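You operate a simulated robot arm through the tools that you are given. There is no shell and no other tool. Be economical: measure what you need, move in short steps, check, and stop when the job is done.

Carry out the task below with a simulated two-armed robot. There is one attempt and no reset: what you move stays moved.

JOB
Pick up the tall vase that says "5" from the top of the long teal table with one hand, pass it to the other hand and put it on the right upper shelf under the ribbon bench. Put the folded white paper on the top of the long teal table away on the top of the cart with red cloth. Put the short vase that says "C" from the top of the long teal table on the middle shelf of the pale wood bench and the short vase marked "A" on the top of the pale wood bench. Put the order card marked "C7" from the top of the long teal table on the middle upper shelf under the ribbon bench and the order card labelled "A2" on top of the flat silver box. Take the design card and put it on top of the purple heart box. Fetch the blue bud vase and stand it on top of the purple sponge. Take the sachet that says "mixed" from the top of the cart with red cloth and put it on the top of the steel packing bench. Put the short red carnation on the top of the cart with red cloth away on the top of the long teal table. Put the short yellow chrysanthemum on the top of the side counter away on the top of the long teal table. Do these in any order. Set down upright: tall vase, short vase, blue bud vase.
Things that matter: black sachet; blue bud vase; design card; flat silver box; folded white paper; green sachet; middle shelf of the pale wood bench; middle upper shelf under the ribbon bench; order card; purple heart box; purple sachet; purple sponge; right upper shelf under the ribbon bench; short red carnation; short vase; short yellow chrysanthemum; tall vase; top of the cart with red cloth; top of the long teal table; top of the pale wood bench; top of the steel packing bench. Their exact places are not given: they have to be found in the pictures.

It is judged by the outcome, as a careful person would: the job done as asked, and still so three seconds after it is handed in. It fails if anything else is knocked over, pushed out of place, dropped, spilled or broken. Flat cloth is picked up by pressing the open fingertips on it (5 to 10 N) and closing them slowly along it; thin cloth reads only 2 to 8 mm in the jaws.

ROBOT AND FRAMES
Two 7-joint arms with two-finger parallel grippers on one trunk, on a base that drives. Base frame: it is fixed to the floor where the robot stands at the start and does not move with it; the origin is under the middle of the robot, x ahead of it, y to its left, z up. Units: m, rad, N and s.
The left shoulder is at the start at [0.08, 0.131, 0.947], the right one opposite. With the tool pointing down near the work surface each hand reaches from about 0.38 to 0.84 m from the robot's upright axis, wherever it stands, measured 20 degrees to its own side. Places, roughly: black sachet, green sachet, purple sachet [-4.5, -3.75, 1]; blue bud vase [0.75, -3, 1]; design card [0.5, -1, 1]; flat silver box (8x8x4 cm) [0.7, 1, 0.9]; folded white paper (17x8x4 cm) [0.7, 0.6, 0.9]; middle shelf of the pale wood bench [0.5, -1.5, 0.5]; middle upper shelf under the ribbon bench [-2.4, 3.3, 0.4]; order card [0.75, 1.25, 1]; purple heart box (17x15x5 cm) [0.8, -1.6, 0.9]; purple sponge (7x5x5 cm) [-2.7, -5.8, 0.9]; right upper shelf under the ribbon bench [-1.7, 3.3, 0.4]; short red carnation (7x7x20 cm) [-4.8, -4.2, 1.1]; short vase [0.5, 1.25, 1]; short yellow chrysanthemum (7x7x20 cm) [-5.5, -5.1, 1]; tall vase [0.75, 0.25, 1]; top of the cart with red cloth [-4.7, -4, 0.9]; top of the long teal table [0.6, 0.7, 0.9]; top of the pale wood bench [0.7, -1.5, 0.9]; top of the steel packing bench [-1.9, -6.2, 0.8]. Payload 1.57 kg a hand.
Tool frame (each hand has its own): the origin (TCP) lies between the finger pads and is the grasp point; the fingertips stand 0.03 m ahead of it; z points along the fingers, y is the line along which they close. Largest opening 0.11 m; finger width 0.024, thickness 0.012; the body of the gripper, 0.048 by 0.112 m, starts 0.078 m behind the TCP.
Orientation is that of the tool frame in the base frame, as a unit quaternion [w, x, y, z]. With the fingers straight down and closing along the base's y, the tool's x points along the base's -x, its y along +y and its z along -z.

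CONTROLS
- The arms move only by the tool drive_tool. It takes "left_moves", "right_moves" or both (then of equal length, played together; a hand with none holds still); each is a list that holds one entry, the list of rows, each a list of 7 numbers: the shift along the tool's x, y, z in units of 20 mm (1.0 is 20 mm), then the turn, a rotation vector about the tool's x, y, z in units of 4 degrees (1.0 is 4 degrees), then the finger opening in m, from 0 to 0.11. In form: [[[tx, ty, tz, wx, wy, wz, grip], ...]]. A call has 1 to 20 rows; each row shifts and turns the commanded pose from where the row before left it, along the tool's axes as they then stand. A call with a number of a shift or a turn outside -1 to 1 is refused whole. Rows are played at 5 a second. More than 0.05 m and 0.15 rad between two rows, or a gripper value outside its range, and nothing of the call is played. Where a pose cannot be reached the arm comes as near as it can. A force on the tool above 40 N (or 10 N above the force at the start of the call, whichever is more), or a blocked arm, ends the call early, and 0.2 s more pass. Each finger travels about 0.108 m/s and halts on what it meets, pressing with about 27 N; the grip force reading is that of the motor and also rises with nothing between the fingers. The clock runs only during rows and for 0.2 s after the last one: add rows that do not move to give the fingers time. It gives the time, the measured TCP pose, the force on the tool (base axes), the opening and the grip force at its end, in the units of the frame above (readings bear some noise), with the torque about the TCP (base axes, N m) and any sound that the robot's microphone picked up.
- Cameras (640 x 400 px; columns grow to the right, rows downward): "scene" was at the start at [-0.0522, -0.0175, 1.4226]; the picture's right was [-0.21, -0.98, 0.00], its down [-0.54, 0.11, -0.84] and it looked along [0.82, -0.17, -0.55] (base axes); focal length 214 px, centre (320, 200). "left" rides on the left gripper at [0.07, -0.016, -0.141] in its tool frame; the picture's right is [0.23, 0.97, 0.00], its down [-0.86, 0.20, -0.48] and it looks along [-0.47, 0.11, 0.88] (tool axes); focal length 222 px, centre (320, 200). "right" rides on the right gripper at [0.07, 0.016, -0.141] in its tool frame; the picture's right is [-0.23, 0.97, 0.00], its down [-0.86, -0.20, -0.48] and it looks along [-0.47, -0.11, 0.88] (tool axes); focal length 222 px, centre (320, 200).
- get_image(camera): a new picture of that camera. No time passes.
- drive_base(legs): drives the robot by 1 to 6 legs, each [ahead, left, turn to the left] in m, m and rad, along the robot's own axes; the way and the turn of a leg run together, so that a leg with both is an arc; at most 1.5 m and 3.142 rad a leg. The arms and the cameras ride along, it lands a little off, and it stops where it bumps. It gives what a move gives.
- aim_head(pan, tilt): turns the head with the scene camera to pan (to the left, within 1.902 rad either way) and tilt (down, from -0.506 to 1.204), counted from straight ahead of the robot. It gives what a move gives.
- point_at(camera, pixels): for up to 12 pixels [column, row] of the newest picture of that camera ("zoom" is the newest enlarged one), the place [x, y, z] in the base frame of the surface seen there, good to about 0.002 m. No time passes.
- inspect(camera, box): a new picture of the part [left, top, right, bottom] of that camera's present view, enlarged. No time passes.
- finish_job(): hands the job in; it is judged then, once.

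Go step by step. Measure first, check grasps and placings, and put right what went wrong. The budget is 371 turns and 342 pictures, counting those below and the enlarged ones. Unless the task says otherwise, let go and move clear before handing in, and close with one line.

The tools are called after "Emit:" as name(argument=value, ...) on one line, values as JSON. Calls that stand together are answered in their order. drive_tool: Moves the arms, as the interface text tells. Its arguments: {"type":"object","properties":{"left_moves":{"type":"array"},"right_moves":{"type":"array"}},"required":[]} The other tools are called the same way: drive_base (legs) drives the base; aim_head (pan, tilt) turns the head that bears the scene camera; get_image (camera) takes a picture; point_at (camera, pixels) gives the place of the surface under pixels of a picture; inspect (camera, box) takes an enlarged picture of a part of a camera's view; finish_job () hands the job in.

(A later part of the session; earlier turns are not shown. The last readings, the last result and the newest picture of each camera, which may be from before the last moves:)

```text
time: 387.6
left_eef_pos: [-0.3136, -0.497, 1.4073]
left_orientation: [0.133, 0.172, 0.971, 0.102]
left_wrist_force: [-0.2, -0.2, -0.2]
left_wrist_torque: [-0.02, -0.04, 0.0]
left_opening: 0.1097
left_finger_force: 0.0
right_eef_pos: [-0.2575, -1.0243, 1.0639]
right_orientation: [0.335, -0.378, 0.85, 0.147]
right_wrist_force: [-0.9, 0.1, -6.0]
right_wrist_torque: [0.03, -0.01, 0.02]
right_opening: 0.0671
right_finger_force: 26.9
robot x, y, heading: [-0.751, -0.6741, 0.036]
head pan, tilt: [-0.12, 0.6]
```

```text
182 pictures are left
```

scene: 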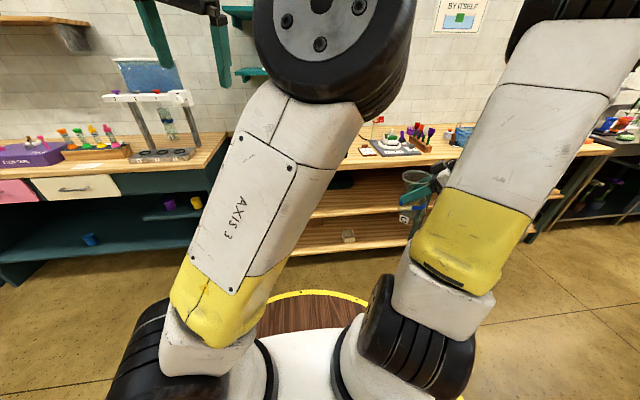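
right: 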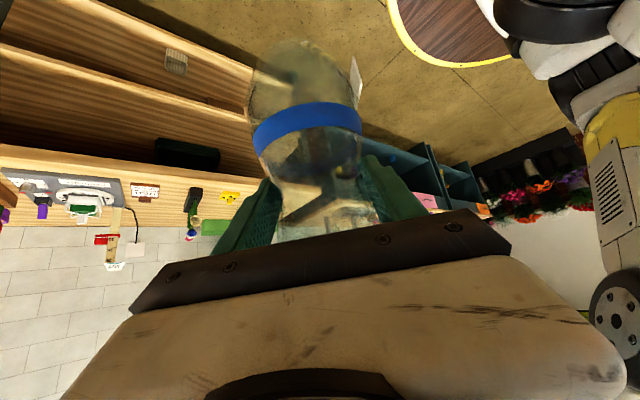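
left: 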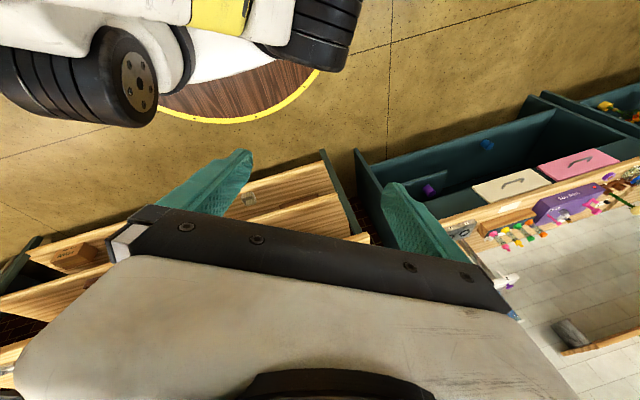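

Continue down.

Emit:
drive_tool(right_moves=[[[0.584, -0.15, 0.823, 0, 0, 0, 0.05], [0.584, -0.15, 0.823, 0, 0, 0, 0.05], [0.584, -0.15, 0.823, 0, 0, 0, 0.05], [0.584, -0.15, 0.823, 0, 0, 0, 0.05], [0.584, -0.15, 0.823, 0, 0, 0, 0.05], [0.584, -0.15, 0.823, 0, 0, 0, 0.05], [0.584, -0.15, 0.823, 0, 0, 0, 0.05], [0.584, -0.15, 0.823, 0, 0, 0, 0.05], [0.584, -0.15, 0.823, 0, 0, 0, 0.05], [0.584, -0.15, 0.823, 0, 0, 0, 0.05], [0.584, -0.15, 0.823, 0, 0, 0, 0.05], [0.584, -0.15, 0.823, 0, 0, 0, 0.05], [0.584, -0.15, 0.823, 0, 0, 0, 0.05], [0.584, -0.15, 0.823, 0, 0, 0, 0.05], [0.584, -0.15, 0.823, 0, 0, 0, 0.05], [0.584, -0.15, 0.823, 0, 0, 0, 0.05], [0.584, -0.15, 0.823, 0, 0, 0, 0.05], [0.584, -0.15, 0.823, 0, 0, 0, 0.05]]])

Emit:
get_image(camera="scene")

Emit:
get_image(camera="right")

```text
time: 391.4
left_eef_pos: [-0.3141, -0.4967, 1.4083]
left_orientation: [0.133, 0.171, 0.971, 0.102]
left_wrist_force: [-0.5, 0.5, 0.6]
left_wrist_torque: [-0.02, 0.0, 0.0]
left_opening: 0.1101
left_finger_force: 0.1
right_eef_pos: [-0.1834, -1.0261, 0.7034]
right_orientation: [0.335, -0.378, 0.85, 0.147]
right_wrist_force: [0.7, -0.1, -6.8]
right_wrist_torque: [0.06, -0.01, 0.0]
right_opening: 0.067
right_finger_force: 27.2
robot x, y, heading: [-0.7449, -0.6738, 0.031]
head pan, tilt: [-0.12, 0.6]
```

```text
181 pictures are left
```

scene: 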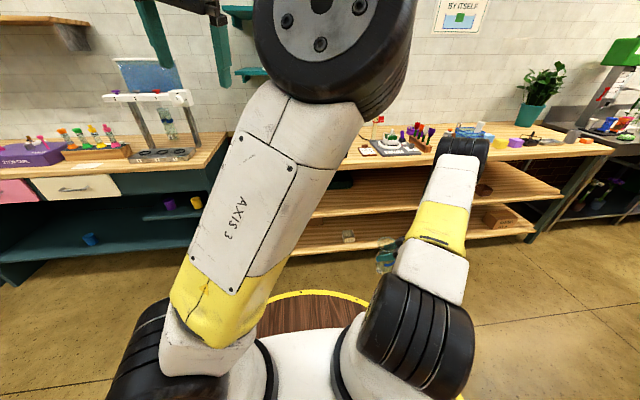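

```text
180 pictures are left
```

right: 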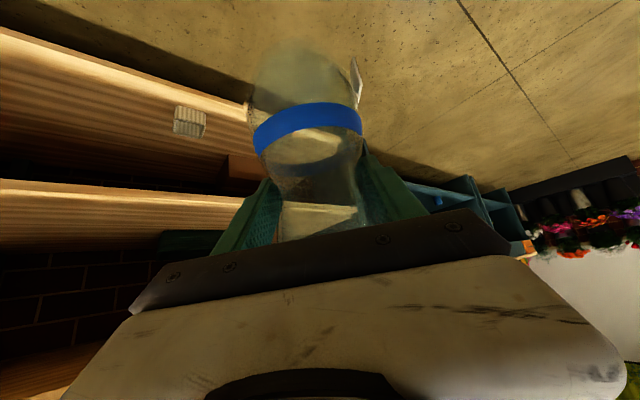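

Vase base is at z 0.599. Lower 4 cm more, straighten heading and drive in 0.50 m.

Emit:
drive_tool(right_moves=[[[0.682, 0, 0.731, 0, 0, 0, 0.05], [0.682, 0, 0.731, 0, 0, 0, 0.05]]])

Emit:
drive_base(legs=[[0, -0.05, -0.03], [0.45, 0, 0]])

Emit:
aim_head(pan=-0.3, tilt=0.8)

Emit:
get_image(camera="scene")

Emit:
get_image(camera="right")

```text
time: 392.0
left_eef_pos: [-0.3143, -0.4966, 1.4069]
left_orientation: [0.133, 0.171, 0.971, 0.102]
left_wrist_force: [0.4, 0.9, -0.2]
left_wrist_torque: [-0.08, -0.01, -0.02]
left_opening: 0.11
left_finger_force: 0.0
right_eef_pos: [-0.184, -1.025, 0.6652]
right_orientation: [0.336, -0.378, 0.85, 0.147]
right_wrist_force: [-0.2, -0.2, -4.9]
right_wrist_torque: [0.01, 0.0, 0.03]
right_opening: 0.0673
right_finger_force: 26.5
robot x, y, heading: [-0.7502, -0.675, 0.04]
head pan, tilt: [-0.12, 0.6]
```

```text
time: 395.3
left_eef_pos: [0.1296, -0.5522, 1.4063]
left_orientation: [0.135, 0.183, 0.969, 0.101]
left_wrist_force: [-0.4, -0.2, 0.4]
left_wrist_torque: [-0.04, 0.02, 0.01]
left_opening: 0.11
left_finger_force: 0.1
right_eef_pos: [0.2491, -1.0832, 0.6641]
right_orientation: [0.338, -0.37, 0.854, 0.144]
right_wrist_force: [1.1, -0.5, -5.9]
right_wrist_torque: [0.04, -0.01, -0.02]
right_opening: 0.0671
right_finger_force: 27.5
robot x, y, heading: [-0.3097, -0.7205, 0.014]
head pan, tilt: [-0.12, 0.6]
```

```text
time: 396.0
left_eef_pos: [0.1308, -0.5515, 1.4065]
left_orientation: [0.133, 0.182, 0.969, 0.101]
left_wrist_force: [-0.2, -0.1, -0.4]
left_wrist_torque: [-0.02, 0.01, 0.01]
left_opening: 0.1102
left_finger_force: 0.0
right_eef_pos: [0.2483, -1.0828, 0.6641]
right_orientation: [0.337, -0.37, 0.854, 0.143]
right_wrist_force: [0.7, -0.1, -6.4]
right_wrist_torque: [0.03, 0.02, -0.02]
right_opening: 0.067
right_finger_force: 27.0
robot x, y, heading: [-0.311, -0.7226, 0.021]
head pan, tilt: [-0.3, 0.799]
```

```text
179 pictures are left
```

scene: 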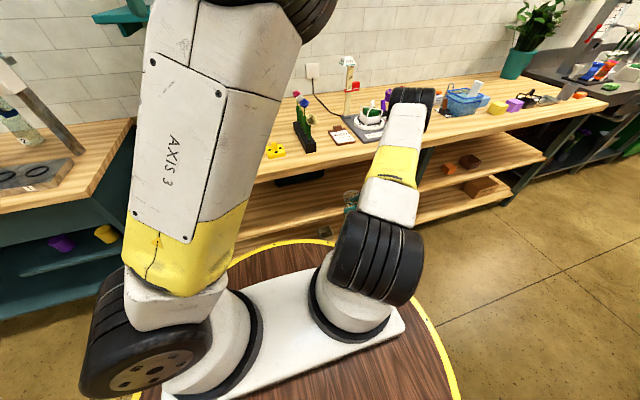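

```text
178 pictures are left
```

right: 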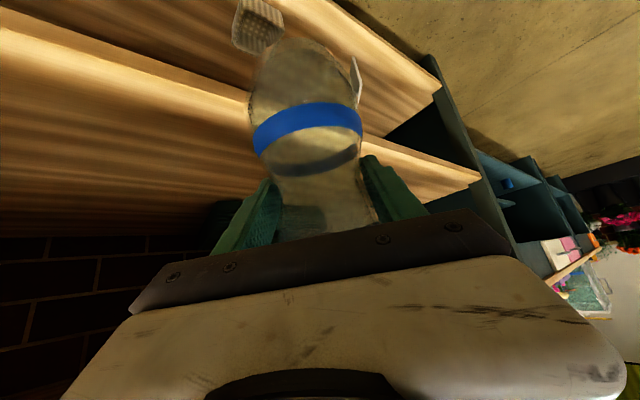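

Emit:
point_at(camera="scene", pixels=[[410, 90], [410, 100], [400, 140], [430, 100], [395, 95], [385, 180], [355, 195]])

```text
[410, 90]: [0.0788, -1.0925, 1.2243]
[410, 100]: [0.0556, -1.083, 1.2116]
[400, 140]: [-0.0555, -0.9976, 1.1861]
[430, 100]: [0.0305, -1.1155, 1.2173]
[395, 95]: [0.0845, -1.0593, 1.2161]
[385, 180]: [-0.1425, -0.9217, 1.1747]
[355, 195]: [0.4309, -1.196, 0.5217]
```

The forearm must stay clear of the bench edge (x≈0.295), so I'll move the hand in by arm: lower 24 mm, then forward 125 mm.

Emit:
drive_tool(right_moves=[[[0.4, 0, 0.43, 0, 0, 0, 0.05], [0.4, 0, 0.43, 0, 0, 0, 0.05], [-0.39, -0.594, 0.366, 0, 0, 0, 0.05], [-0.39, -0.594, 0.366, 0, 0, 0, 0.05], [-0.39, -0.594, 0.366, 0, 0, 0, 0.05], [-0.39, -0.594, 0.366, 0, 0, 0, 0.05], [0, 0, 0, 0, 0, 0, 0.05]]])

Emit:
get_image(camera="right")

Emit:
get_image(camera="scene")

```text
time: 397.6
left_eef_pos: [0.1316, -0.5508, 1.4063]
left_orientation: [0.134, 0.183, 0.969, 0.1]
left_wrist_force: [-0.3, 0.3, 0.9]
left_wrist_torque: [-0.03, -0.02, -0.01]
left_opening: 0.1101
left_finger_force: 0.0
right_eef_pos: [0.3121, -1.0849, 0.6422]
right_orientation: [0.337, -0.369, 0.854, 0.145]
right_wrist_force: [0.9, 0.3, -6.0]
right_wrist_torque: [0.06, 0.0, 0.0]
right_opening: 0.0673
right_finger_force: 26.9
robot x, y, heading: [-0.3097, -0.7203, 0.021]
head pan, tilt: [-0.3, 0.799]
```

```text
177 pictures are left
```

right: 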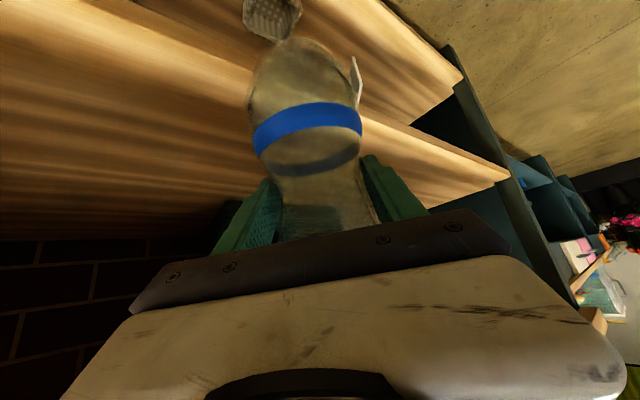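

```text
176 pictures are left
```

scene: 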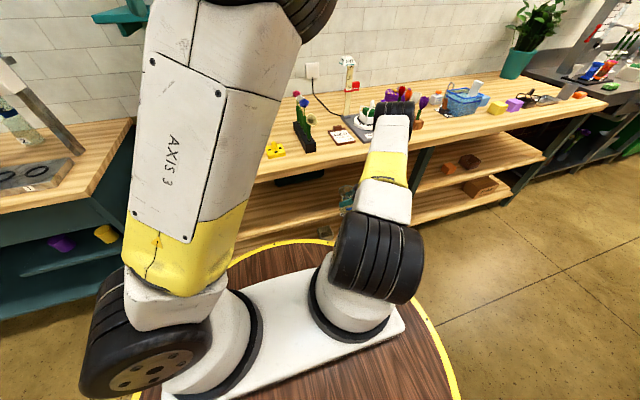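

No contact. Continue 75 mm.

Emit:
drive_tool(right_moves=[[[-0.366, -0.556, 0.343, 0, 0, 0, 0.05], [-0.366, -0.556, 0.343, 0, 0, 0, 0.05], [-0.366, -0.556, 0.343, 0, 0, 0, 0.05], [-0.366, -0.556, 0.343, 0, 0, 0, 0.05], [-0.366, -0.556, 0.343, 0, 0, 0, 0.05], [0, 0, 0, 0, 0, 0, 0.05]]])

Emit:
get_image(camera="right")

Emit:
inspect(camera="scene", box=[300, 80, 460, 240])

```text
time: 399.0
left_eef_pos: [0.1302, -0.5519, 1.4078]
left_orientation: [0.135, 0.182, 0.969, 0.101]
left_wrist_force: [0.2, -0.8, -1.0]
left_wrist_torque: [-0.01, -0.01, 0.0]
left_opening: 0.1099
left_finger_force: 0.1
right_eef_pos: [0.3889, -1.0875, 0.6392]
right_orientation: [0.337, -0.369, 0.854, 0.142]
right_wrist_force: [0.0, 0.3, -6.5]
right_wrist_torque: [0.02, -0.02, 0.01]
right_opening: 0.0671
right_finger_force: 26.6
robot x, y, heading: [-0.3074, -0.7144, 0.016]
head pan, tilt: [-0.3, 0.799]
```

```text
175 pictures are left
```

right: 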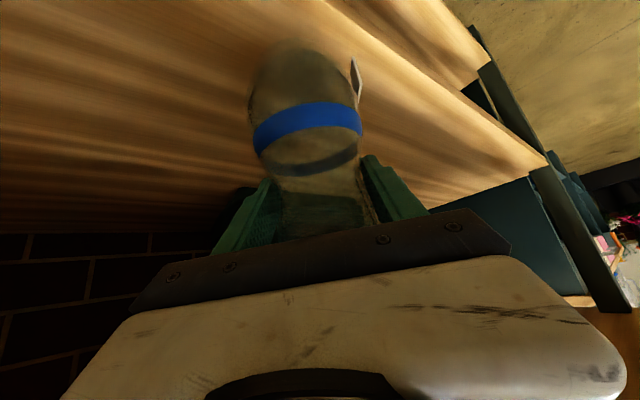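

```text
2.50 times, centred on (380, 160) of scene
```

zoom: 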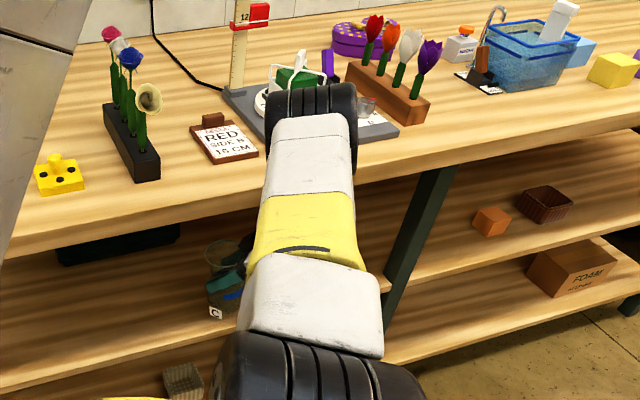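

Vase is over the shelf (x 0.389). Lower until contact.

Emit:
drive_tool(right_moves=[[[0.2, 0, 0.22, 0, 0, 0, 0.05], [0.14, 0, 0.15, 0, 0, 0, 0.05], [0.07, 0, 0.073, 0, 0, 0, 0.05], [0, 0, 0, 0, 0, 0, 0.05]]])

```text
time: 400.0
left_eef_pos: [0.1303, -0.5513, 1.4066]
left_orientation: [0.135, 0.182, 0.969, 0.101]
left_wrist_force: [0.1, -0.3, -0.9]
left_wrist_torque: [0.02, 0.02, 0.0]
left_opening: 0.1097
left_finger_force: 0.0
right_eef_pos: [0.3879, -1.0866, 0.6286]
right_orientation: [0.337, -0.369, 0.854, 0.143]
right_wrist_force: [0.3, 0.4, -6.3]
right_wrist_torque: [0.04, 0.0, 0.02]
right_opening: 0.0672
right_finger_force: 27.1
robot x, y, heading: [-0.3076, -0.7177, 0.014]
head pan, tilt: [-0.3, 0.799]
```

Emit:
drive_tool(right_moves=[[[0.07, 0, 0.073, 0, 0, 0, 0.05], [0.07, 0, 0.073, 0, 0, 0, 0.05], [0, 0, 0, 0, 0, 0, 0.05]]])

```text
time: 400.8
left_eef_pos: [0.1288, -0.5509, 1.4069]
left_orientation: [0.133, 0.183, 0.969, 0.1]
left_wrist_force: [0.9, -0.2, -0.4]
left_wrist_torque: [0.02, 0.03, 0.01]
left_opening: 0.1101
left_finger_force: 0.0
right_eef_pos: [0.3888, -1.0861, 0.6265]
right_orientation: [0.339, -0.369, 0.853, 0.143]
right_wrist_force: [-5.6, -1.1, 26.0]
right_wrist_torque: [0.49, 0.4, 0.09]
right_opening: 0.0671
right_finger_force: 27.2
robot x, y, heading: [-0.3045, -0.7223, 0.007]
head pan, tilt: [-0.3, 0.799]
```

Contact. Ease up 1.5 mm, open, and back out along the tool axis.

Emit:
drive_tool(right_moves=[[[-0.05, 0, -0.055, 0, 0, 0, 0.05], [0, 0, 0, 0, 0, 0, 0.075], [0, 0, 0, 0, 0, 0, 0.09], [0, 0, 0, 0, 0, 0, 0.11], [0, 0, 0, 0, 0, 0, 0.11]]])

Emit:
get_image(camera="right")

```text
time: 402.0
left_eef_pos: [0.1306, -0.5501, 1.408]
left_orientation: [0.134, 0.182, 0.969, 0.101]
left_wrist_force: [0.2, 0.5, 0.7]
left_wrist_torque: [0.04, 0.02, 0.03]
left_opening: 0.1101
left_finger_force: 0.2
right_eef_pos: [0.3883, -1.0858, 0.6254]
right_orientation: [0.338, -0.37, 0.853, 0.145]
right_wrist_force: [0.5, 0.2, 0.3]
right_wrist_torque: [-0.02, 0.01, 0.02]
right_opening: 0.11
right_finger_force: 0.0
robot x, y, heading: [-0.3086, -0.7173, 0.019]
head pan, tilt: [-0.3, 0.799]
```

```text
173 pictures are left
```

right: 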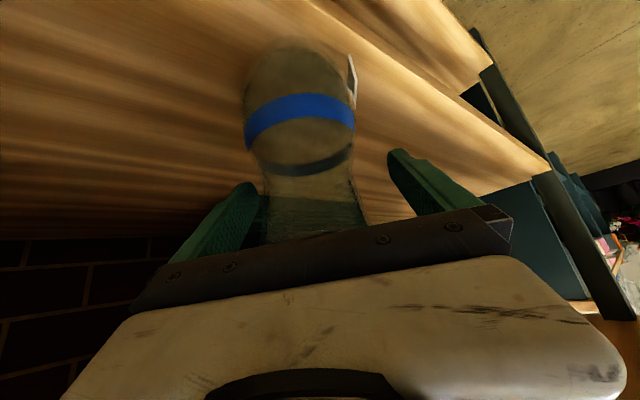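

Vase stands free. Shift 5 mm to centre, then retreat horizontally along the finger plane.

Emit:
drive_tool(right_moves=[[[0, -0.3, 0, 0, 0, 0, 0.11], [0.6, 0, -0.56, 0, 0, 0, 0.11], [0.73, 0, -0.68, 0, 0, 0, 0.11], [0.73, 0, -0.68, 0, 0, 0, 0.11], [0.73, 0, -0.68, 0, 0, 0, 0.11], [0.73, 0, -0.68, 0, 0, 0, 0.11], [0.73, 0, -0.68, 0, 0, 0, 0.11], [0.73, 0, -0.68, 0, 0, 0, 0.11]]])

Emit:
get_image(camera="right")

```text
time: 403.8
left_eef_pos: [0.1304, -0.551, 1.4068]
left_orientation: [0.134, 0.182, 0.969, 0.101]
left_wrist_force: [-0.6, 0.1, -0.2]
left_wrist_torque: [-0.04, 0.0, 0.0]
left_opening: 0.11
left_finger_force: 0.1
right_eef_pos: [0.2989, -1.1885, 0.6251]
right_orientation: [0.338, -0.37, 0.853, 0.145]
right_wrist_force: [-0.1, 0.9, 0.3]
right_wrist_torque: [-0.03, 0.03, 0.01]
right_opening: 0.1098
right_finger_force: 0.0
robot x, y, heading: [-0.3088, -0.722, 0.016]
head pan, tilt: [-0.3, 0.799]
```

```text
172 pictures are left
```

right: 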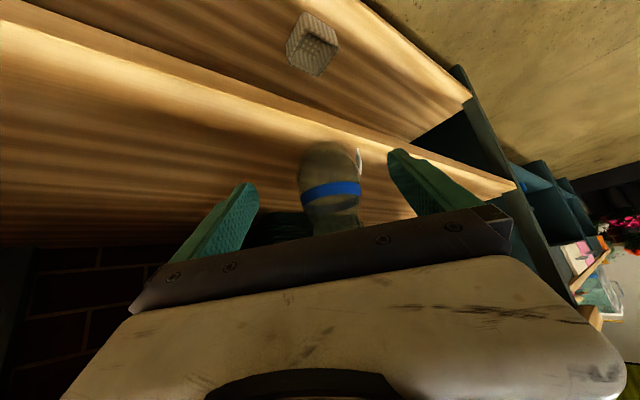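

Clear of the vase. Backing base 0.28 m (work table behind limits to x≈-0.7) and raising the right hand.

Emit:
drive_base(legs=[[-0.28, 0, 0]])

Emit:
drive_tool(right_moves=[[[-0.75, 0, -0.8, 0, 0, 0, 0.06], [-0.75, 0, -0.8, 0, 0, 0, 0.06], [-0.75, 0, -0.8, 0, 0, 0, 0.06], [-0.75, 0, -0.8, 0, 0, 0, 0.06], [-0.75, 0, -0.8, 0, 0, 0, 0.06], [-0.75, 0, -0.8, 0, 0, 0, 0.06], [-0.75, 0, -0.8, 0, 0, 0, 0.06], [-0.75, 0, -0.8, 0, 0, 0, 0.06], [-0.75, 0, -0.8, 0, 0, 0, 0.06], [-0.75, 0, -0.8, 0, 0, 0, 0.06], [-0.75, 0, -0.8, 0, 0, 0, 0.06], [-0.75, 0, -0.8, 0, 0, 0, 0.06], [-0.75, 0, -0.8, 0, 0, 0, 0.06], [-0.75, 0, -0.8, 0, 0, 0, 0.06], [-0.75, 0, -0.8, 0, 0, 0, 0.06], [-0.75, 0, -0.8, 0, 0, 0, 0.06], [-0.75, 0, -0.8, 0, 0, 0, 0.06], [-0.75, 0, -0.8, 0, 0, 0, 0.06], [-0.75, 0, -0.8, 0, 0, 0, 0.06], [-0.75, 0, -0.8, 0, 0, 0, 0.06]]])

Emit:
get_image(camera="scene")

```text
time: 405.7
left_eef_pos: [-0.1473, -0.5574, 1.4083]
left_orientation: [0.134, 0.184, 0.969, 0.1]
left_wrist_force: [0.2, -0.5, -0.2]
left_wrist_torque: [0.0, 0.01, 0.05]
left_opening: 0.1101
left_finger_force: 0.0
right_eef_pos: [0.0183, -1.1947, 0.6253]
right_orientation: [0.339, -0.367, 0.855, 0.143]
right_wrist_force: [-0.3, 0.6, 0.8]
right_wrist_torque: [-0.01, 0.01, 0.01]
right_opening: 0.1103
right_finger_force: 0.1
robot x, y, heading: [-0.5844, -0.7231, 0.009]
head pan, tilt: [-0.3, 0.799]
```

```text
time: 409.9
left_eef_pos: [-0.1466, -0.5582, 1.4066]
left_orientation: [0.135, 0.184, 0.968, 0.1]
left_wrist_force: [-0.4, -0.4, 0.0]
left_wrist_torque: [0.04, 0.04, 0.02]
left_opening: 0.11
left_finger_force: 0.1
right_eef_pos: [0.017, -1.1932, 1.063]
right_orientation: [0.337, -0.368, 0.855, 0.143]
right_wrist_force: [-0.6, -0.7, 0.0]
right_wrist_torque: [-0.01, 0.01, 0.02]
right_opening: 0.06
right_finger_force: 0.2
robot x, y, heading: [-0.586, -0.7225, 0.009]
head pan, tilt: [-0.3, 0.799]
```

```text
171 pictures are left
```

scene: 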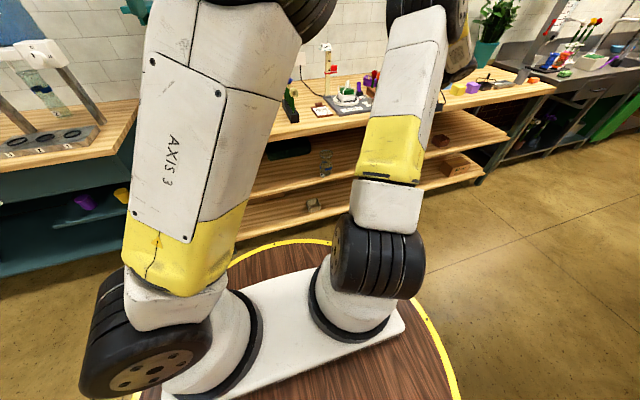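

C stands upright on the middle shelf (325,165). Now the design card; enlarging.

Emit:
inspect(camera="scene", box=[270, 60, 390, 130])

Emit:
point_at(camera="zoom", pixels=[[270, 245], [268, 255], [285, 270], [255, 270], [260, 300], [310, 300], [290, 310], [100, 200], [310, 90]])

```text
5.33 times, centred on (330, 95) of scene
```

zoom: 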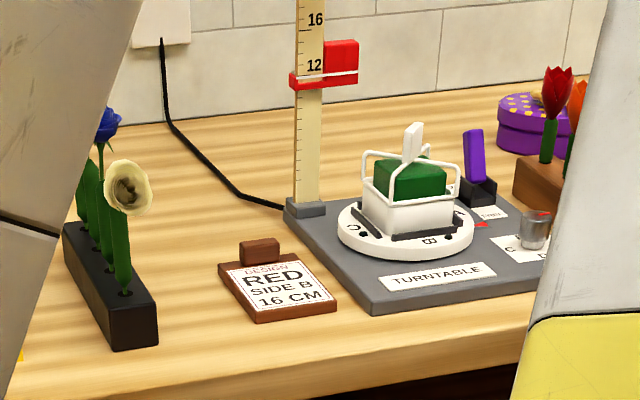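

```text
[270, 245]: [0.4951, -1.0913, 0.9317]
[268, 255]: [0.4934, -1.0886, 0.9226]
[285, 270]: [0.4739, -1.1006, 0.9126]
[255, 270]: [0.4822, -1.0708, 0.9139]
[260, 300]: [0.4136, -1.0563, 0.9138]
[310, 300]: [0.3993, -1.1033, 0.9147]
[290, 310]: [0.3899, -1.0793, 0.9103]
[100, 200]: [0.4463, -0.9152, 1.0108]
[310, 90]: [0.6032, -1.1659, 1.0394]
```

The design card (clipboard) has a brown tab at ≈(0.497,−1.086), top z≈0.94, card yawed −12°. Turning the right tool straight down with fingers closing along the tab's width.

Emit:
drive_tool(right_moves=[[[-0.3, 0, -0.3, 0, 1, 0, 0.06], [-0.3, 0, -0.3, 0, 1, 0, 0.06], [-0.3, 0, -0.3, 0, 1, 0, 0.06], [-0.3, 0, -0.3, 0, 1, 0, 0.06], [-0.3, 0, -0.3, 0, 1, 0, 0.06], [-0.3, 0, -0.3, 0, 1, 0, 0.06], [-0.3, 0, -0.3, 0, 1, 0, 0.06], [-0.3, 0, -0.3, 0, 1, 0, 0.06], [0, 0, -0.5, 0, 1, 0, 0.06], [0, 0, -0.5, 0, 1, 0, 0.06], [0, 0, 0, 0, 0.75, 0, 0.06]]])

Emit:
drive_tool(right_moves=[[[0, 0, 0, 0, 0, 1, 0.06], [0, 0, 0, 0, 0, 1, 0.06], [0, 0, 0, 0, 0, 1, 0.06], [0, 0, 0, 0, 0, 1, 0.06], [0, 0, 0, 0, 0, 1, 0.06], [0, 0, 0, 0, 0, 1, 0.06], [0, 0, 0, 0, 0, 1, 0.06], [0, 0, 0, 0, 0, 1, 0.06], [0, 0, 0, 0, 0, 1, 0.06], [0, 0, 0, 0, 0, 1, 0.06], [0, 0, 0, 0, 0, 1, 0.06], [0, 0, 0, 0, 0, 1, 0.06], [0, 0, 0, 0, 0, 1, 0.06], [0, 0, 0, 0, 0, 1, 0.06], [0, 0, 0, 0, 0, 1, 0.06]]])

Emit:
get_image(camera="scene")

```text
time: 412.3
left_eef_pos: [-0.1456, -0.5574, 1.4068]
left_orientation: [0.134, 0.184, 0.968, 0.1]
left_wrist_force: [-0.1, -0.6, -1.1]
left_wrist_torque: [0.01, 0.01, 0.01]
left_opening: 0.1098
left_finger_force: 0.1
right_eef_pos: [0.0273, -1.1827, 1.1481]
right_orientation: [0.002, -0.394, 0.919, -0.001]
right_wrist_force: [0.5, -0.5, 0.5]
right_wrist_torque: [0.01, 0.01, -0.01]
right_opening: 0.0599
right_finger_force: 0.0
robot x, y, heading: [-0.584, -0.7224, 0.011]
head pan, tilt: [-0.3, 0.799]
```

```text
time: 415.5
left_eef_pos: [-0.1462, -0.5576, 1.4068]
left_orientation: [0.133, 0.184, 0.969, 0.101]
left_wrist_force: [-1.2, 0.4, 0.6]
left_wrist_torque: [-0.03, 0.02, 0.01]
left_opening: 0.1099
left_finger_force: 0.1
right_eef_pos: [0.0287, -1.1835, 1.1474]
right_orientation: [0.001, 0.118, 0.993, -0.002]
right_wrist_force: [0.4, -0.3, 0.0]
right_wrist_torque: [-0.01, 0.01, 0.0]
right_opening: 0.0601
right_finger_force: 0.1
robot x, y, heading: [-0.5843, -0.7259, 0.01]
head pan, tilt: [-0.3, 0.799]
```

```text
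169 pictures are left
```

scene: 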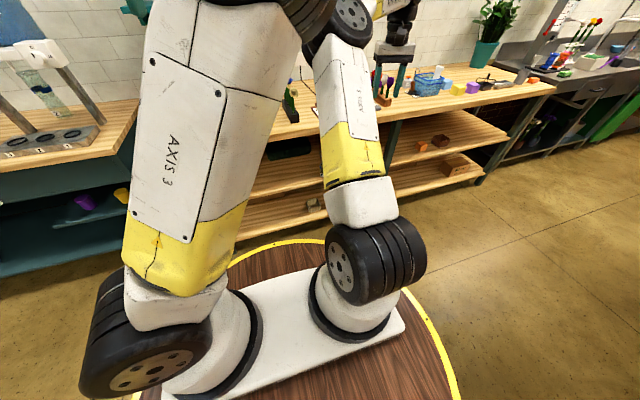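

Shifting the left hand outward to keep the elbows apart, then driving up to the card.

Emit:
drive_tool(left_moves=[[[0.35, 0.9, 0.15, 0, 0, 0, 0.11], [0.35, 0.9, 0.15, 0, 0, 0, 0.11], [0.35, 0.9, 0.15, 0, 0, 0, 0.11], [0.35, 0.9, 0.15, 0, 0, 0, 0.11], [0.35, 0.9, 0.15, 0, 0, 0, 0.11], [0.35, 0.9, 0.15, 0, 0, 0, 0.11], [0.35, 0.9, 0.15, 0, 0, 0, 0.11], [0.35, 0.9, 0.15, 0, 0, 0, 0.11]]])

Emit:
drive_base(legs=[[0, 0.09, -0.01], [0.45, 0, 0]])

Emit:
get_image(camera="scene")

Emit:
get_image(camera="right")

```text
time: 417.3
left_eef_pos: [-0.1405, -0.4014, 1.4057]
left_orientation: [0.134, 0.185, 0.968, 0.101]
left_wrist_force: [-0.9, 0.6, -1.0]
left_wrist_torque: [0.04, 0.03, -0.01]
left_opening: 0.1097
left_finger_force: 0.2
right_eef_pos: [0.0281, -1.1833, 1.1478]
right_orientation: [0.003, 0.12, 0.993, -0.001]
right_wrist_force: [-0.3, 0.1, -0.4]
right_wrist_torque: [0.01, 0.03, -0.01]
right_opening: 0.0596
right_finger_force: 0.0
robot x, y, heading: [-0.5852, -0.7241, 0.01]
head pan, tilt: [-0.3, 0.799]
```

```text
time: 420.8
left_eef_pos: [0.3182, -0.3218, 1.4067]
left_orientation: [0.135, 0.194, 0.967, 0.099]
left_wrist_force: [0.2, 1.2, 0.8]
left_wrist_torque: [0.01, 0.01, -0.01]
left_opening: 0.1103
left_finger_force: 0.2
right_eef_pos: [0.4723, -1.1052, 1.1483]
right_orientation: [0.001, 0.128, 0.992, -0.001]
right_wrist_force: [0.0, 0.4, 0.7]
right_wrist_torque: [-0.04, -0.02, 0.01]
right_opening: 0.0601
right_finger_force: 0.0
robot x, y, heading: [-0.1349, -0.6337, -0.005]
head pan, tilt: [-0.3, 0.799]
```

```text
168 pictures are left
```

scene: 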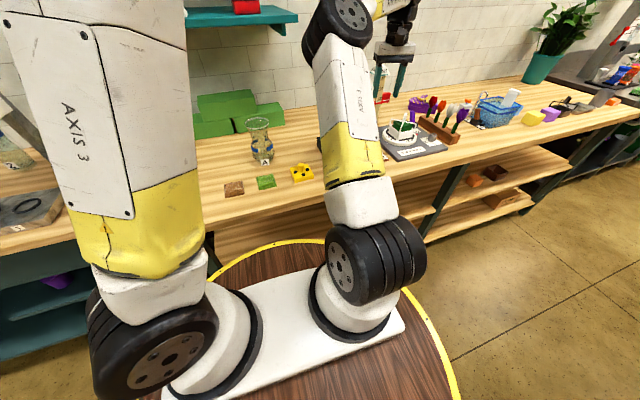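

```text
167 pictures are left
```

right: 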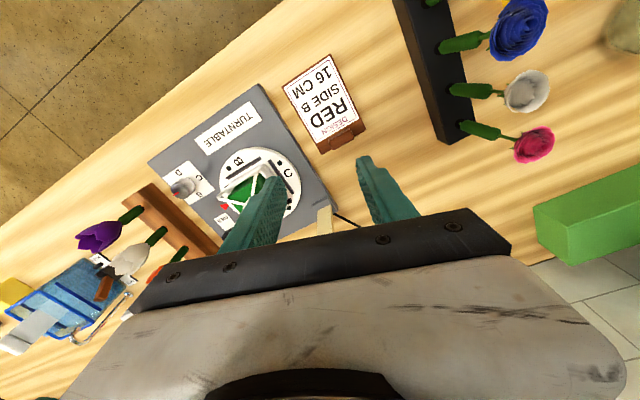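

Tab at about (342,137). Measuring it.

Emit:
inspect(camera="right", box=[270, 50, 400, 170])

Emit:
point_at(camera="zoom", pixels=[[265, 330], [340, 325], [425, 300], [400, 330], [345, 355], [260, 355], [435, 335], [210, 350], [70, 180], [280, 20]])

```text
3.33 times, centred on (335, 110) of right
```

zoom: 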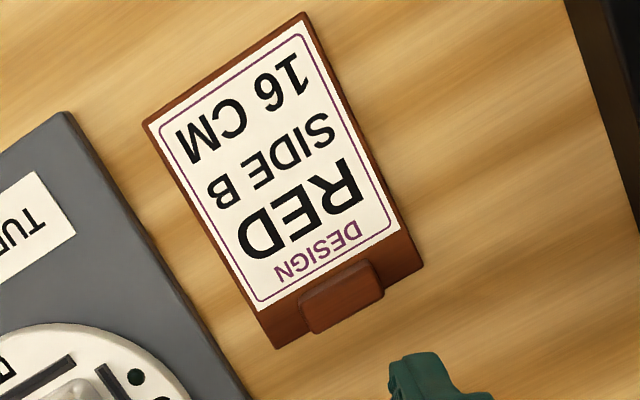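

```text
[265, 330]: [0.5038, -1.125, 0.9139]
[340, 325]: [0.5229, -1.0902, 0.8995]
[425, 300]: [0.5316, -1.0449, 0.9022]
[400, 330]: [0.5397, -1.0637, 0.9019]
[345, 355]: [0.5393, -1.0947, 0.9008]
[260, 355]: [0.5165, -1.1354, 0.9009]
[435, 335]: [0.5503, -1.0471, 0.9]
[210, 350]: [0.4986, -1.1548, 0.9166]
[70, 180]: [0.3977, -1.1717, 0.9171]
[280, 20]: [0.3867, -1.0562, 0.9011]
```

Emit:
point_at(camera="zoom", pixels=[[340, 290], [305, 295], [372, 268], [312, 318], [378, 290], [345, 305], [275, 340], [415, 265], [150, 125], [305, 25]])

```text
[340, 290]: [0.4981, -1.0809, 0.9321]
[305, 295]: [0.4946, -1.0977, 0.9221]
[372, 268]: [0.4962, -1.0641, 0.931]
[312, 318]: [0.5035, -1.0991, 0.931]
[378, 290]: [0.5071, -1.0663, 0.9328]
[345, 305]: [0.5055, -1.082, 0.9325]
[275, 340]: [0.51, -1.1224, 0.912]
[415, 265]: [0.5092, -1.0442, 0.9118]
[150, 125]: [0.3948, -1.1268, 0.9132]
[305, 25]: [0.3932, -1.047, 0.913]
```

Tab centre (0.502, −1.081), top 0.932; card is square to the axes. Rotate 15°, move over, and descend to z≈0.96.

Emit:
drive_tool(right_moves=[[[0, 0, 0.5, 0, 0, -0.925, 0.07], [0, 0, 0.5, 0, 0, -0.925, 0.07], [0, 0, 0.5, 0, 0, -0.925, 0.07], [0, 0, 0.5, 0, 0, -0.925, 0.07], [-0.375, 0.3, 0, 0, 0, 0, 0.07], [-0.375, 0.3, 0, 0, 0, 0, 0.07], [-0.375, 0.3, 0, 0, 0, 0, 0.07], [-0.375, 0.3, 0, 0, 0, 0, 0.07], [0, 0, 1, 0, 0, 0, 0.07], [0, 0, 1, 0, 0, 0, 0.07], [0, 0, 1, 0, 0, 0, 0.07], [0, 0, 1, 0, 0, 0, 0.07], [0, 0, 1, 0, 0, 0, 0.07], [0, 0, 1, 0, 0, 0, 0.07], [0, 0, 0, 0, 0, 0, 0.07]]])

Emit:
get_image(camera="right")

```text
time: 424.0
left_eef_pos: [0.3191, -0.321, 1.4054]
left_orientation: [0.135, 0.194, 0.967, 0.1]
left_wrist_force: [-0.7, 1.1, 0.1]
left_wrist_torque: [0.04, 0.0, 0.0]
left_opening: 0.1102
left_finger_force: 0.0
right_eef_pos: [0.501, -1.0815, 0.9872]
right_orientation: [0.002, -0.001, 1.0, 0.0]
right_wrist_force: [0.6, -0.3, 0.3]
right_wrist_torque: [0.03, -0.01, 0.0]
right_opening: 0.07
right_finger_force: 0.0
robot x, y, heading: [-0.1354, -0.6383, -0.007]
head pan, tilt: [-0.3, 0.799]
```

```text
165 pictures are left
```

right: 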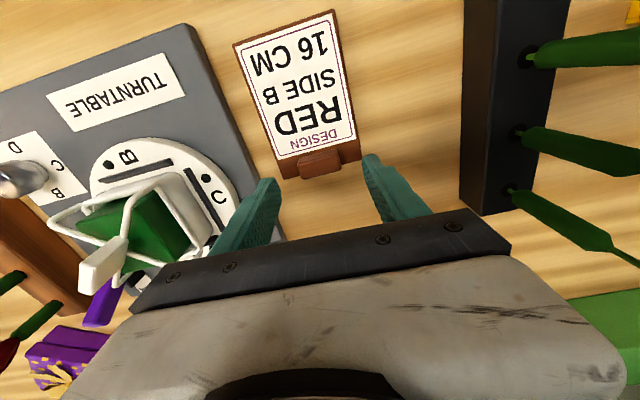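

Descend 41 mm and close on the tab.

Emit:
drive_tool(right_moves=[[[0, 0, 1, 0, 0, 0, 0.06], [0, 0, 1, 0, 0, 0, 0.06], [0, 0, 0.05, 0, 0, 0, 0.06], [0, 0, 0, 0, 0, 0, 0.045], [0, 0, 0, 0, 0, 0, 0.02], [0, 0, 0, 0, 0, 0, 0.02], [0, 0, 0, 0, 0, 0, 0.02], [0, 0, -0.5, 0, 0, 0, 0.02], [0, 0, -0.5, 0, 0, 0, 0.02], [0, 0, -1, 0, 0, 0, 0.02], [0, 0, -1, 0, 0, 0, 0.02], [0, 0, 0, 0, 0, 0, 0.02]]])

Emit:
get_image(camera="right")

```text
time: 426.6
left_eef_pos: [0.3183, -0.3215, 1.4066]
left_orientation: [0.136, 0.194, 0.967, 0.099]
left_wrist_force: [0.4, -0.1, 0.3]
left_wrist_torque: [0.02, 0.03, 0.0]
left_opening: 0.1098
left_finger_force: 0.1
right_eef_pos: [0.5015, -1.0812, 1.0061]
right_orientation: [0.001, -0.001, 1.0, -0.001]
right_wrist_force: [-0.3, -0.1, -1.0]
right_wrist_torque: [-0.01, -0.06, 0.04]
right_opening: 0.0394
right_finger_force: 27.0
robot x, y, heading: [-0.1285, -0.6334, -0.006]
head pan, tilt: [-0.3, 0.799]
```

```text
164 pictures are left
```

right: 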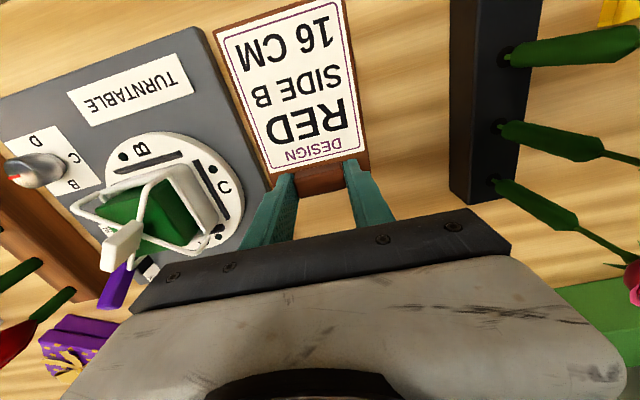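

Card held by its tab. Raising to z≈1.2, backing a bit and moving right toward the heart box.

Emit:
drive_tool(right_moves=[[[0, 0, -1, 0, 0, 0, 0.02], [0, 0, -1, 0, 0, 0, 0.02], [0, 0, -1, 0, 0, 0, 0.02], [0, 0, -1, 0, 0, 0, 0.02], [0, 0, -1, 0, 0, 0, 0.02], [0, 0, -1, 0, 0, 0, 0.02], [0, 0, -1, 0, 0, 0, 0.02], [0, 0, -1, 0, 0, 0, 0.02], [0, 0, -1, 0, 0, 0, 0.02], [0, 0, -1, 0, 0, 0, 0.02]]])

Emit:
drive_base(legs=[[-0.3, 0, 0], [0, -0.65, 0]])

Emit:
aim_head(pan=-0.25, tilt=0.55)

Emit:
get_image(camera="scene")

Emit:
get_image(camera="right")

```text
time: 428.8
left_eef_pos: [0.3181, -0.3198, 1.4076]
left_orientation: [0.135, 0.193, 0.967, 0.099]
left_wrist_force: [0.5, 0.9, -0.2]
left_wrist_torque: [-0.03, 0.0, -0.01]
left_opening: 0.11
left_finger_force: 0.0
right_eef_pos: [0.501, -1.0808, 1.208]
right_orientation: [0.001, -0.002, 1.0, -0.001]
right_wrist_force: [0.6, -0.5, -0.9]
right_wrist_torque: [0.0, -0.05, -0.02]
right_opening: 0.0396
right_finger_force: 27.0
robot x, y, heading: [-0.1349, -0.6327, -0.006]
head pan, tilt: [-0.3, 0.799]
```

```text
time: 434.0
left_eef_pos: [0.0135, -0.9646, 1.4071]
left_orientation: [0.137, 0.204, 0.964, 0.098]
left_wrist_force: [-0.1, 0.5, 0.7]
left_wrist_torque: [-0.02, 0.01, 0.01]
left_opening: 0.1102
left_finger_force: 0.1
right_eef_pos: [0.1796, -1.7306, 1.2081]
right_orientation: [0.001, 0.01, 1.0, -0.002]
right_wrist_force: [0.4, -0.8, -1.4]
right_wrist_torque: [0.03, -0.03, -0.01]
right_opening: 0.0393
right_finger_force: 27.2
robot x, y, heading: [-0.4413, -1.2697, -0.031]
head pan, tilt: [-0.3, 0.799]
```

```text
time: 434.7
left_eef_pos: [0.0133, -0.9639, 1.4076]
left_orientation: [0.136, 0.205, 0.964, 0.098]
left_wrist_force: [-0.3, -0.3, 0.3]
left_wrist_torque: [-0.01, 0.0, 0.0]
left_opening: 0.1099
left_finger_force: 0.0
right_eef_pos: [0.1806, -1.7301, 1.2074]
right_orientation: [0.001, 0.01, 1.0, -0.001]
right_wrist_force: [-0.6, -0.1, -1.0]
right_wrist_torque: [-0.01, -0.09, 0.0]
right_opening: 0.039
right_finger_force: 27.6
robot x, y, heading: [-0.4438, -1.2715, -0.031]
head pan, tilt: [-0.25, 0.55]
```

```text
163 pictures are left
```

scene: 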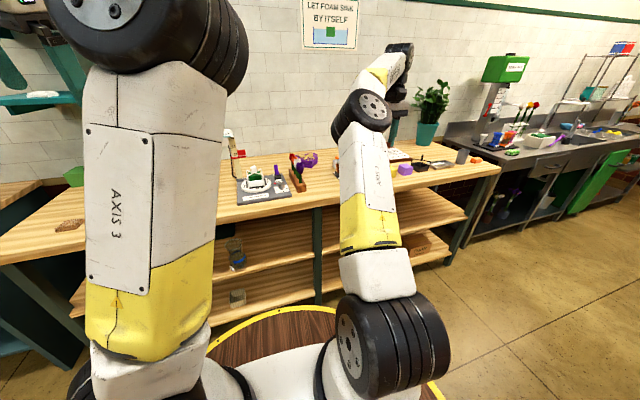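

```text
162 pictures are left
```

right: 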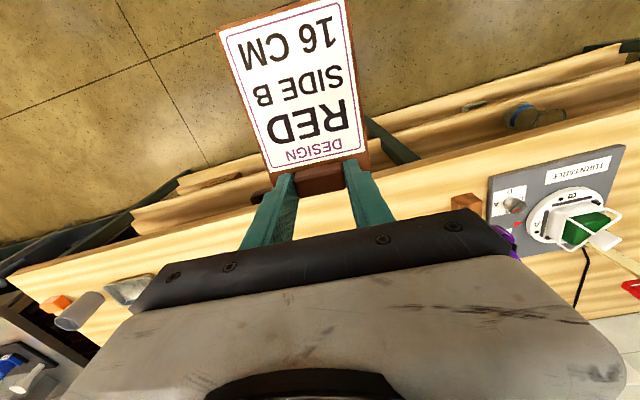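

The heart box shows at (310,158). Enlarge and measure.

Emit:
inspect(camera="scene", box=[260, 130, 360, 200])

Emit:
point_at(camera="zoom", pixels=[[330, 150], [370, 140], [310, 140], [350, 180], [375, 155], [230, 200], [270, 160], [260, 250], [220, 300], [290, 130]])

```text
5.71 times, centred on (310, 165) of scene
```

zoom: 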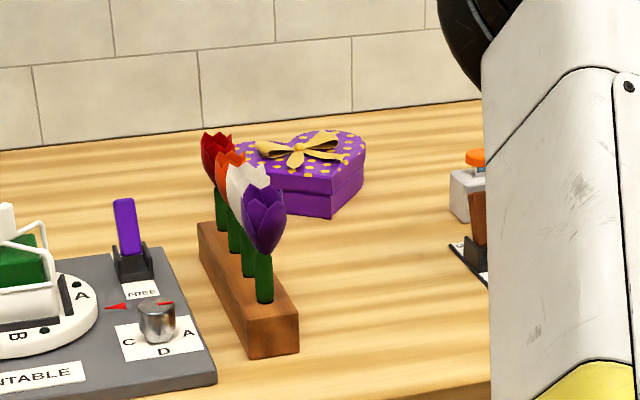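

```text
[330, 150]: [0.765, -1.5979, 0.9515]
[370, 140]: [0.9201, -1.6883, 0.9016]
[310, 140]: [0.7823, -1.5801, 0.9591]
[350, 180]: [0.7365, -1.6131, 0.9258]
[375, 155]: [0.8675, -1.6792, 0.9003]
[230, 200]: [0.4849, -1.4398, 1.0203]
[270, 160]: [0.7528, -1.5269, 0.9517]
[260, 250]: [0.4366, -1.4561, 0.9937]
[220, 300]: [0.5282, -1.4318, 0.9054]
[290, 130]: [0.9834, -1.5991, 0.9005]
```

Box top z≈0.952 with a bow, centre near (0.79,−1.585). To reach it I'll turn the card 90° (tab to the left), then drive in.

Emit:
drive_tool(right_moves=[[[0, 0, 0, 0, 0, -1, 0.02], [0, 0, 0, 0, 0, -1, 0.02], [0, 0, 0, 0, 0, -1, 0.02], [0, 0, 0, 0, 0, -1, 0.02], [0, 0, 0, 0, 0, -1, 0.02], [0, 0, 0, 0, 0, -1, 0.02], [0, 0, 0, 0, 0, -1, 0.02], [0, 0, 0, 0, 0, -1, 0.02], [0, 0, 0, 0, 0, -1, 0.02], [0, 0, 0, 0, 0, -1, 0.02], [0, 0, 0, 0, 0, -1, 0.02], [0, 0, 0, 0, 0, -1, 0.02], [0, 0, 0, 0, 0, -1, 0.02], [0, 0, 0, 0, 0, -1, 0.02], [0, 0, 0, 0, 0, -1, 0.02], [0, 0, 0, 0, 0, -1, 0.02], [0, 0, 0, 0, 0, -1, 0.02], [0, 0, 0, 0, 0, -1, 0.02], [0, 0, 0, 0, 0, -1, 0.02], [0, 0, 0, 0, 0, -1, 0.02]]])

Emit:
drive_tool(right_moves=[[[0, 0, 0, 0, 0, -1, 0.02], [0, 0, 0, 0, 0, -1, 0.02], [0, 0, 0, 0, 0, 0, 0.02]]])

Emit:
drive_base(legs=[[0.25, 0.02, 0.031]])

Emit:
get_image(camera="scene")

Emit:
get_image(camera="right")

```text
time: 438.9
left_eef_pos: [0.0146, -0.9653, 1.4071]
left_orientation: [0.137, 0.204, 0.964, 0.098]
left_wrist_force: [0.3, -0.6, 0.5]
left_wrist_torque: [0.0, 0.02, 0.0]
left_opening: 0.1101
left_finger_force: 0.0
right_eef_pos: [0.1799, -1.7293, 1.2082]
right_orientation: [0.001, -0.635, 0.772, -0.002]
right_wrist_force: [0.2, -0.2, -1.0]
right_wrist_torque: [0.07, -0.01, -0.01]
right_opening: 0.0394
right_finger_force: 27.1
robot x, y, heading: [-0.4441, -1.2647, -0.029]
head pan, tilt: [-0.25, 0.55]
```

```text
time: 439.7
left_eef_pos: [0.0143, -0.9651, 1.4072]
left_orientation: [0.137, 0.204, 0.964, 0.098]
left_wrist_force: [0.1, -0.1, 1.1]
left_wrist_torque: [0.03, 0.01, -0.04]
left_opening: 0.11
left_finger_force: 0.1
right_eef_pos: [0.1796, -1.7297, 1.2074]
right_orientation: [0.002, -0.687, 0.727, -0.002]
right_wrist_force: [-0.3, -0.5, -0.5]
right_wrist_torque: [0.04, -0.02, 0.0]
right_opening: 0.0392
right_finger_force: 26.9
robot x, y, heading: [-0.4447, -1.2696, -0.031]
head pan, tilt: [-0.25, 0.55]
```

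```text
time: 441.6
left_eef_pos: [0.256, -0.934, 1.4073]
left_orientation: [0.134, 0.189, 0.968, 0.099]
left_wrist_force: [-0.2, -0.3, -0.3]
left_wrist_torque: [0.0, -0.01, 0.03]
left_opening: 0.11
left_finger_force: 0.1
right_eef_pos: [0.4469, -1.6922, 1.2079]
right_orientation: [0.001, -0.699, 0.715, -0.002]
right_wrist_force: [-0.1, -0.8, -0.9]
right_wrist_torque: [0.03, -0.03, -0.06]
right_opening: 0.0394
right_finger_force: 27.2
robot x, y, heading: [-0.1895, -1.2527, 0.006]
head pan, tilt: [-0.25, 0.55]
```

```text
160 pictures are left
```

scene: 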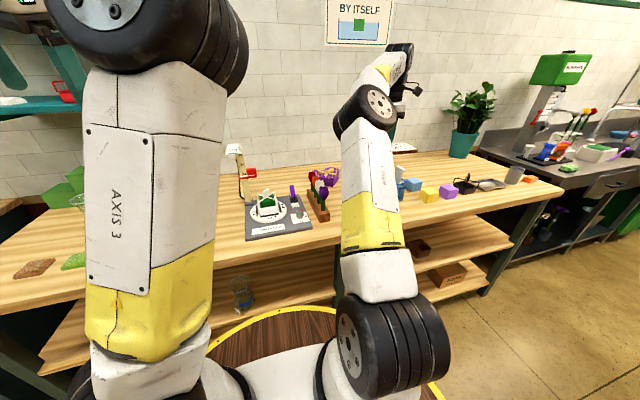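

```text
159 pictures are left
```

right: 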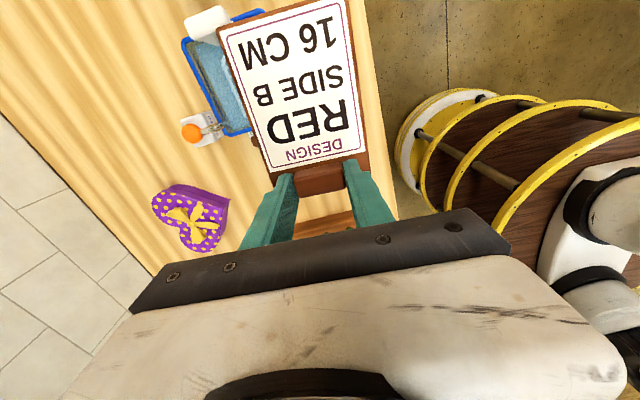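

The heart box appears at (190,218). Measuring its outline.

Emit:
inspect(camera="right", box=[130, 170, 250, 270])

Emit:
point_at(camera="zoom", pixels=[[120, 180], [260, 75], [510, 200], [350, 360], [440, 330], [180, 90], [320, 200], [340, 250], [270, 190], [440, 150]])

```text
4.00 times, centred on (190, 220) of right
```

zoom: 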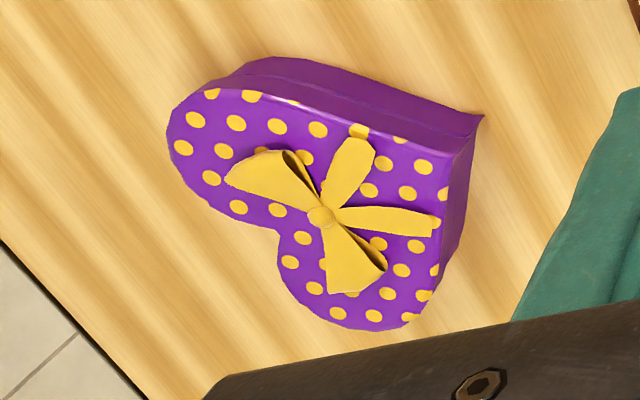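

```text
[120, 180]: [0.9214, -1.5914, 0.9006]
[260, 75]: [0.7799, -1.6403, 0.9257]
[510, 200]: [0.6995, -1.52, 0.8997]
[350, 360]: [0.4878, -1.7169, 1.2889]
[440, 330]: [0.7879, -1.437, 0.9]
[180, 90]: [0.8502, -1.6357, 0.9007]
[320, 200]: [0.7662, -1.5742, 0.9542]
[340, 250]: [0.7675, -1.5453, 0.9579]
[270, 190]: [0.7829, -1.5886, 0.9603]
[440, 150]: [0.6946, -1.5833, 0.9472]
```

Heart centre ≈(0.775,−1.575). I'll shift the card to y≈−1.53 in front of the box first, lower, then slide in above the box.

Emit:
drive_base(legs=[[0.13, 0, 0]])

Emit:
drive_tool(right_moves=[[[-0.9, 0, 0, 0, 0, -0.1, 0.02], [-0.9, 0, 0, 0, 0, -0.1, 0.02], [-0.9, 0, 0, 0, 0, -0.1, 0.02], [-0.9, 0, 0, 0, 0, 0, 0.02], [-0.9, 0, 0, 0, 0, 0, 0.02], [-0.9, 0, 0, 0, 0, 0, 0.02], [-0.9, 0, 0, 0, 0, 0, 0.02], [-0.9, 0, 0, 0, 0, 0, 0.02], [-0.9, 0, 0, 0, 0, 0, 0.02], [0, 0, 1, 0, 0, 0, 0.02], [0, 0, 1, 0, 0, 0, 0.02], [0, 0, 1, 0, 0, 0, 0.02], [0, 0, 1, 0, 0, 0, 0.02], [0, 0, 1, 0, 0, 0, 0.02], [0, 0, 1, 0, 0, 0, 0.02], [0, 0, 0, 0, 0, 0, 0.02]]])

Emit:
get_image(camera="right")

```text
time: 442.9
left_eef_pos: [0.3878, -0.9322, 1.4072]
left_orientation: [0.135, 0.19, 0.967, 0.1]
left_wrist_force: [0.9, 0.7, 0.1]
left_wrist_torque: [0.0, -0.01, -0.01]
left_opening: 0.1102
left_finger_force: 0.1
right_eef_pos: [0.5802, -1.6917, 1.2076]
right_orientation: [0.001, -0.699, 0.715, -0.001]
right_wrist_force: [-0.4, -0.2, -1.2]
right_wrist_torque: [0.07, 0.02, -0.03]
right_opening: 0.0391
right_finger_force: 26.9
robot x, y, heading: [-0.0591, -1.2521, 0.005]
head pan, tilt: [-0.25, 0.55]
```

```text
time: 446.3
left_eef_pos: [0.3892, -0.9333, 1.4064]
left_orientation: [0.135, 0.189, 0.968, 0.1]
left_wrist_force: [0.4, 0.0, -0.1]
left_wrist_torque: [0.0, 0.03, -0.01]
left_opening: 0.1104
left_finger_force: 0.1
right_eef_pos: [0.582, -1.529, 1.0879]
right_orientation: [0.001, -0.707, 0.707, -0.003]
right_wrist_force: [-0.4, 0.3, -1.0]
right_wrist_torque: [0.04, -0.01, 0.04]
right_opening: 0.0391
right_finger_force: 27.2
robot x, y, heading: [-0.0618, -1.2507, -0.0]
head pan, tilt: [-0.25, 0.55]
```

```text
157 pictures are left
```

right: 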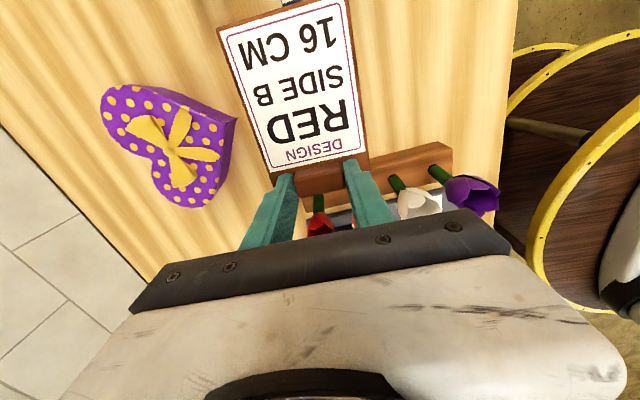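

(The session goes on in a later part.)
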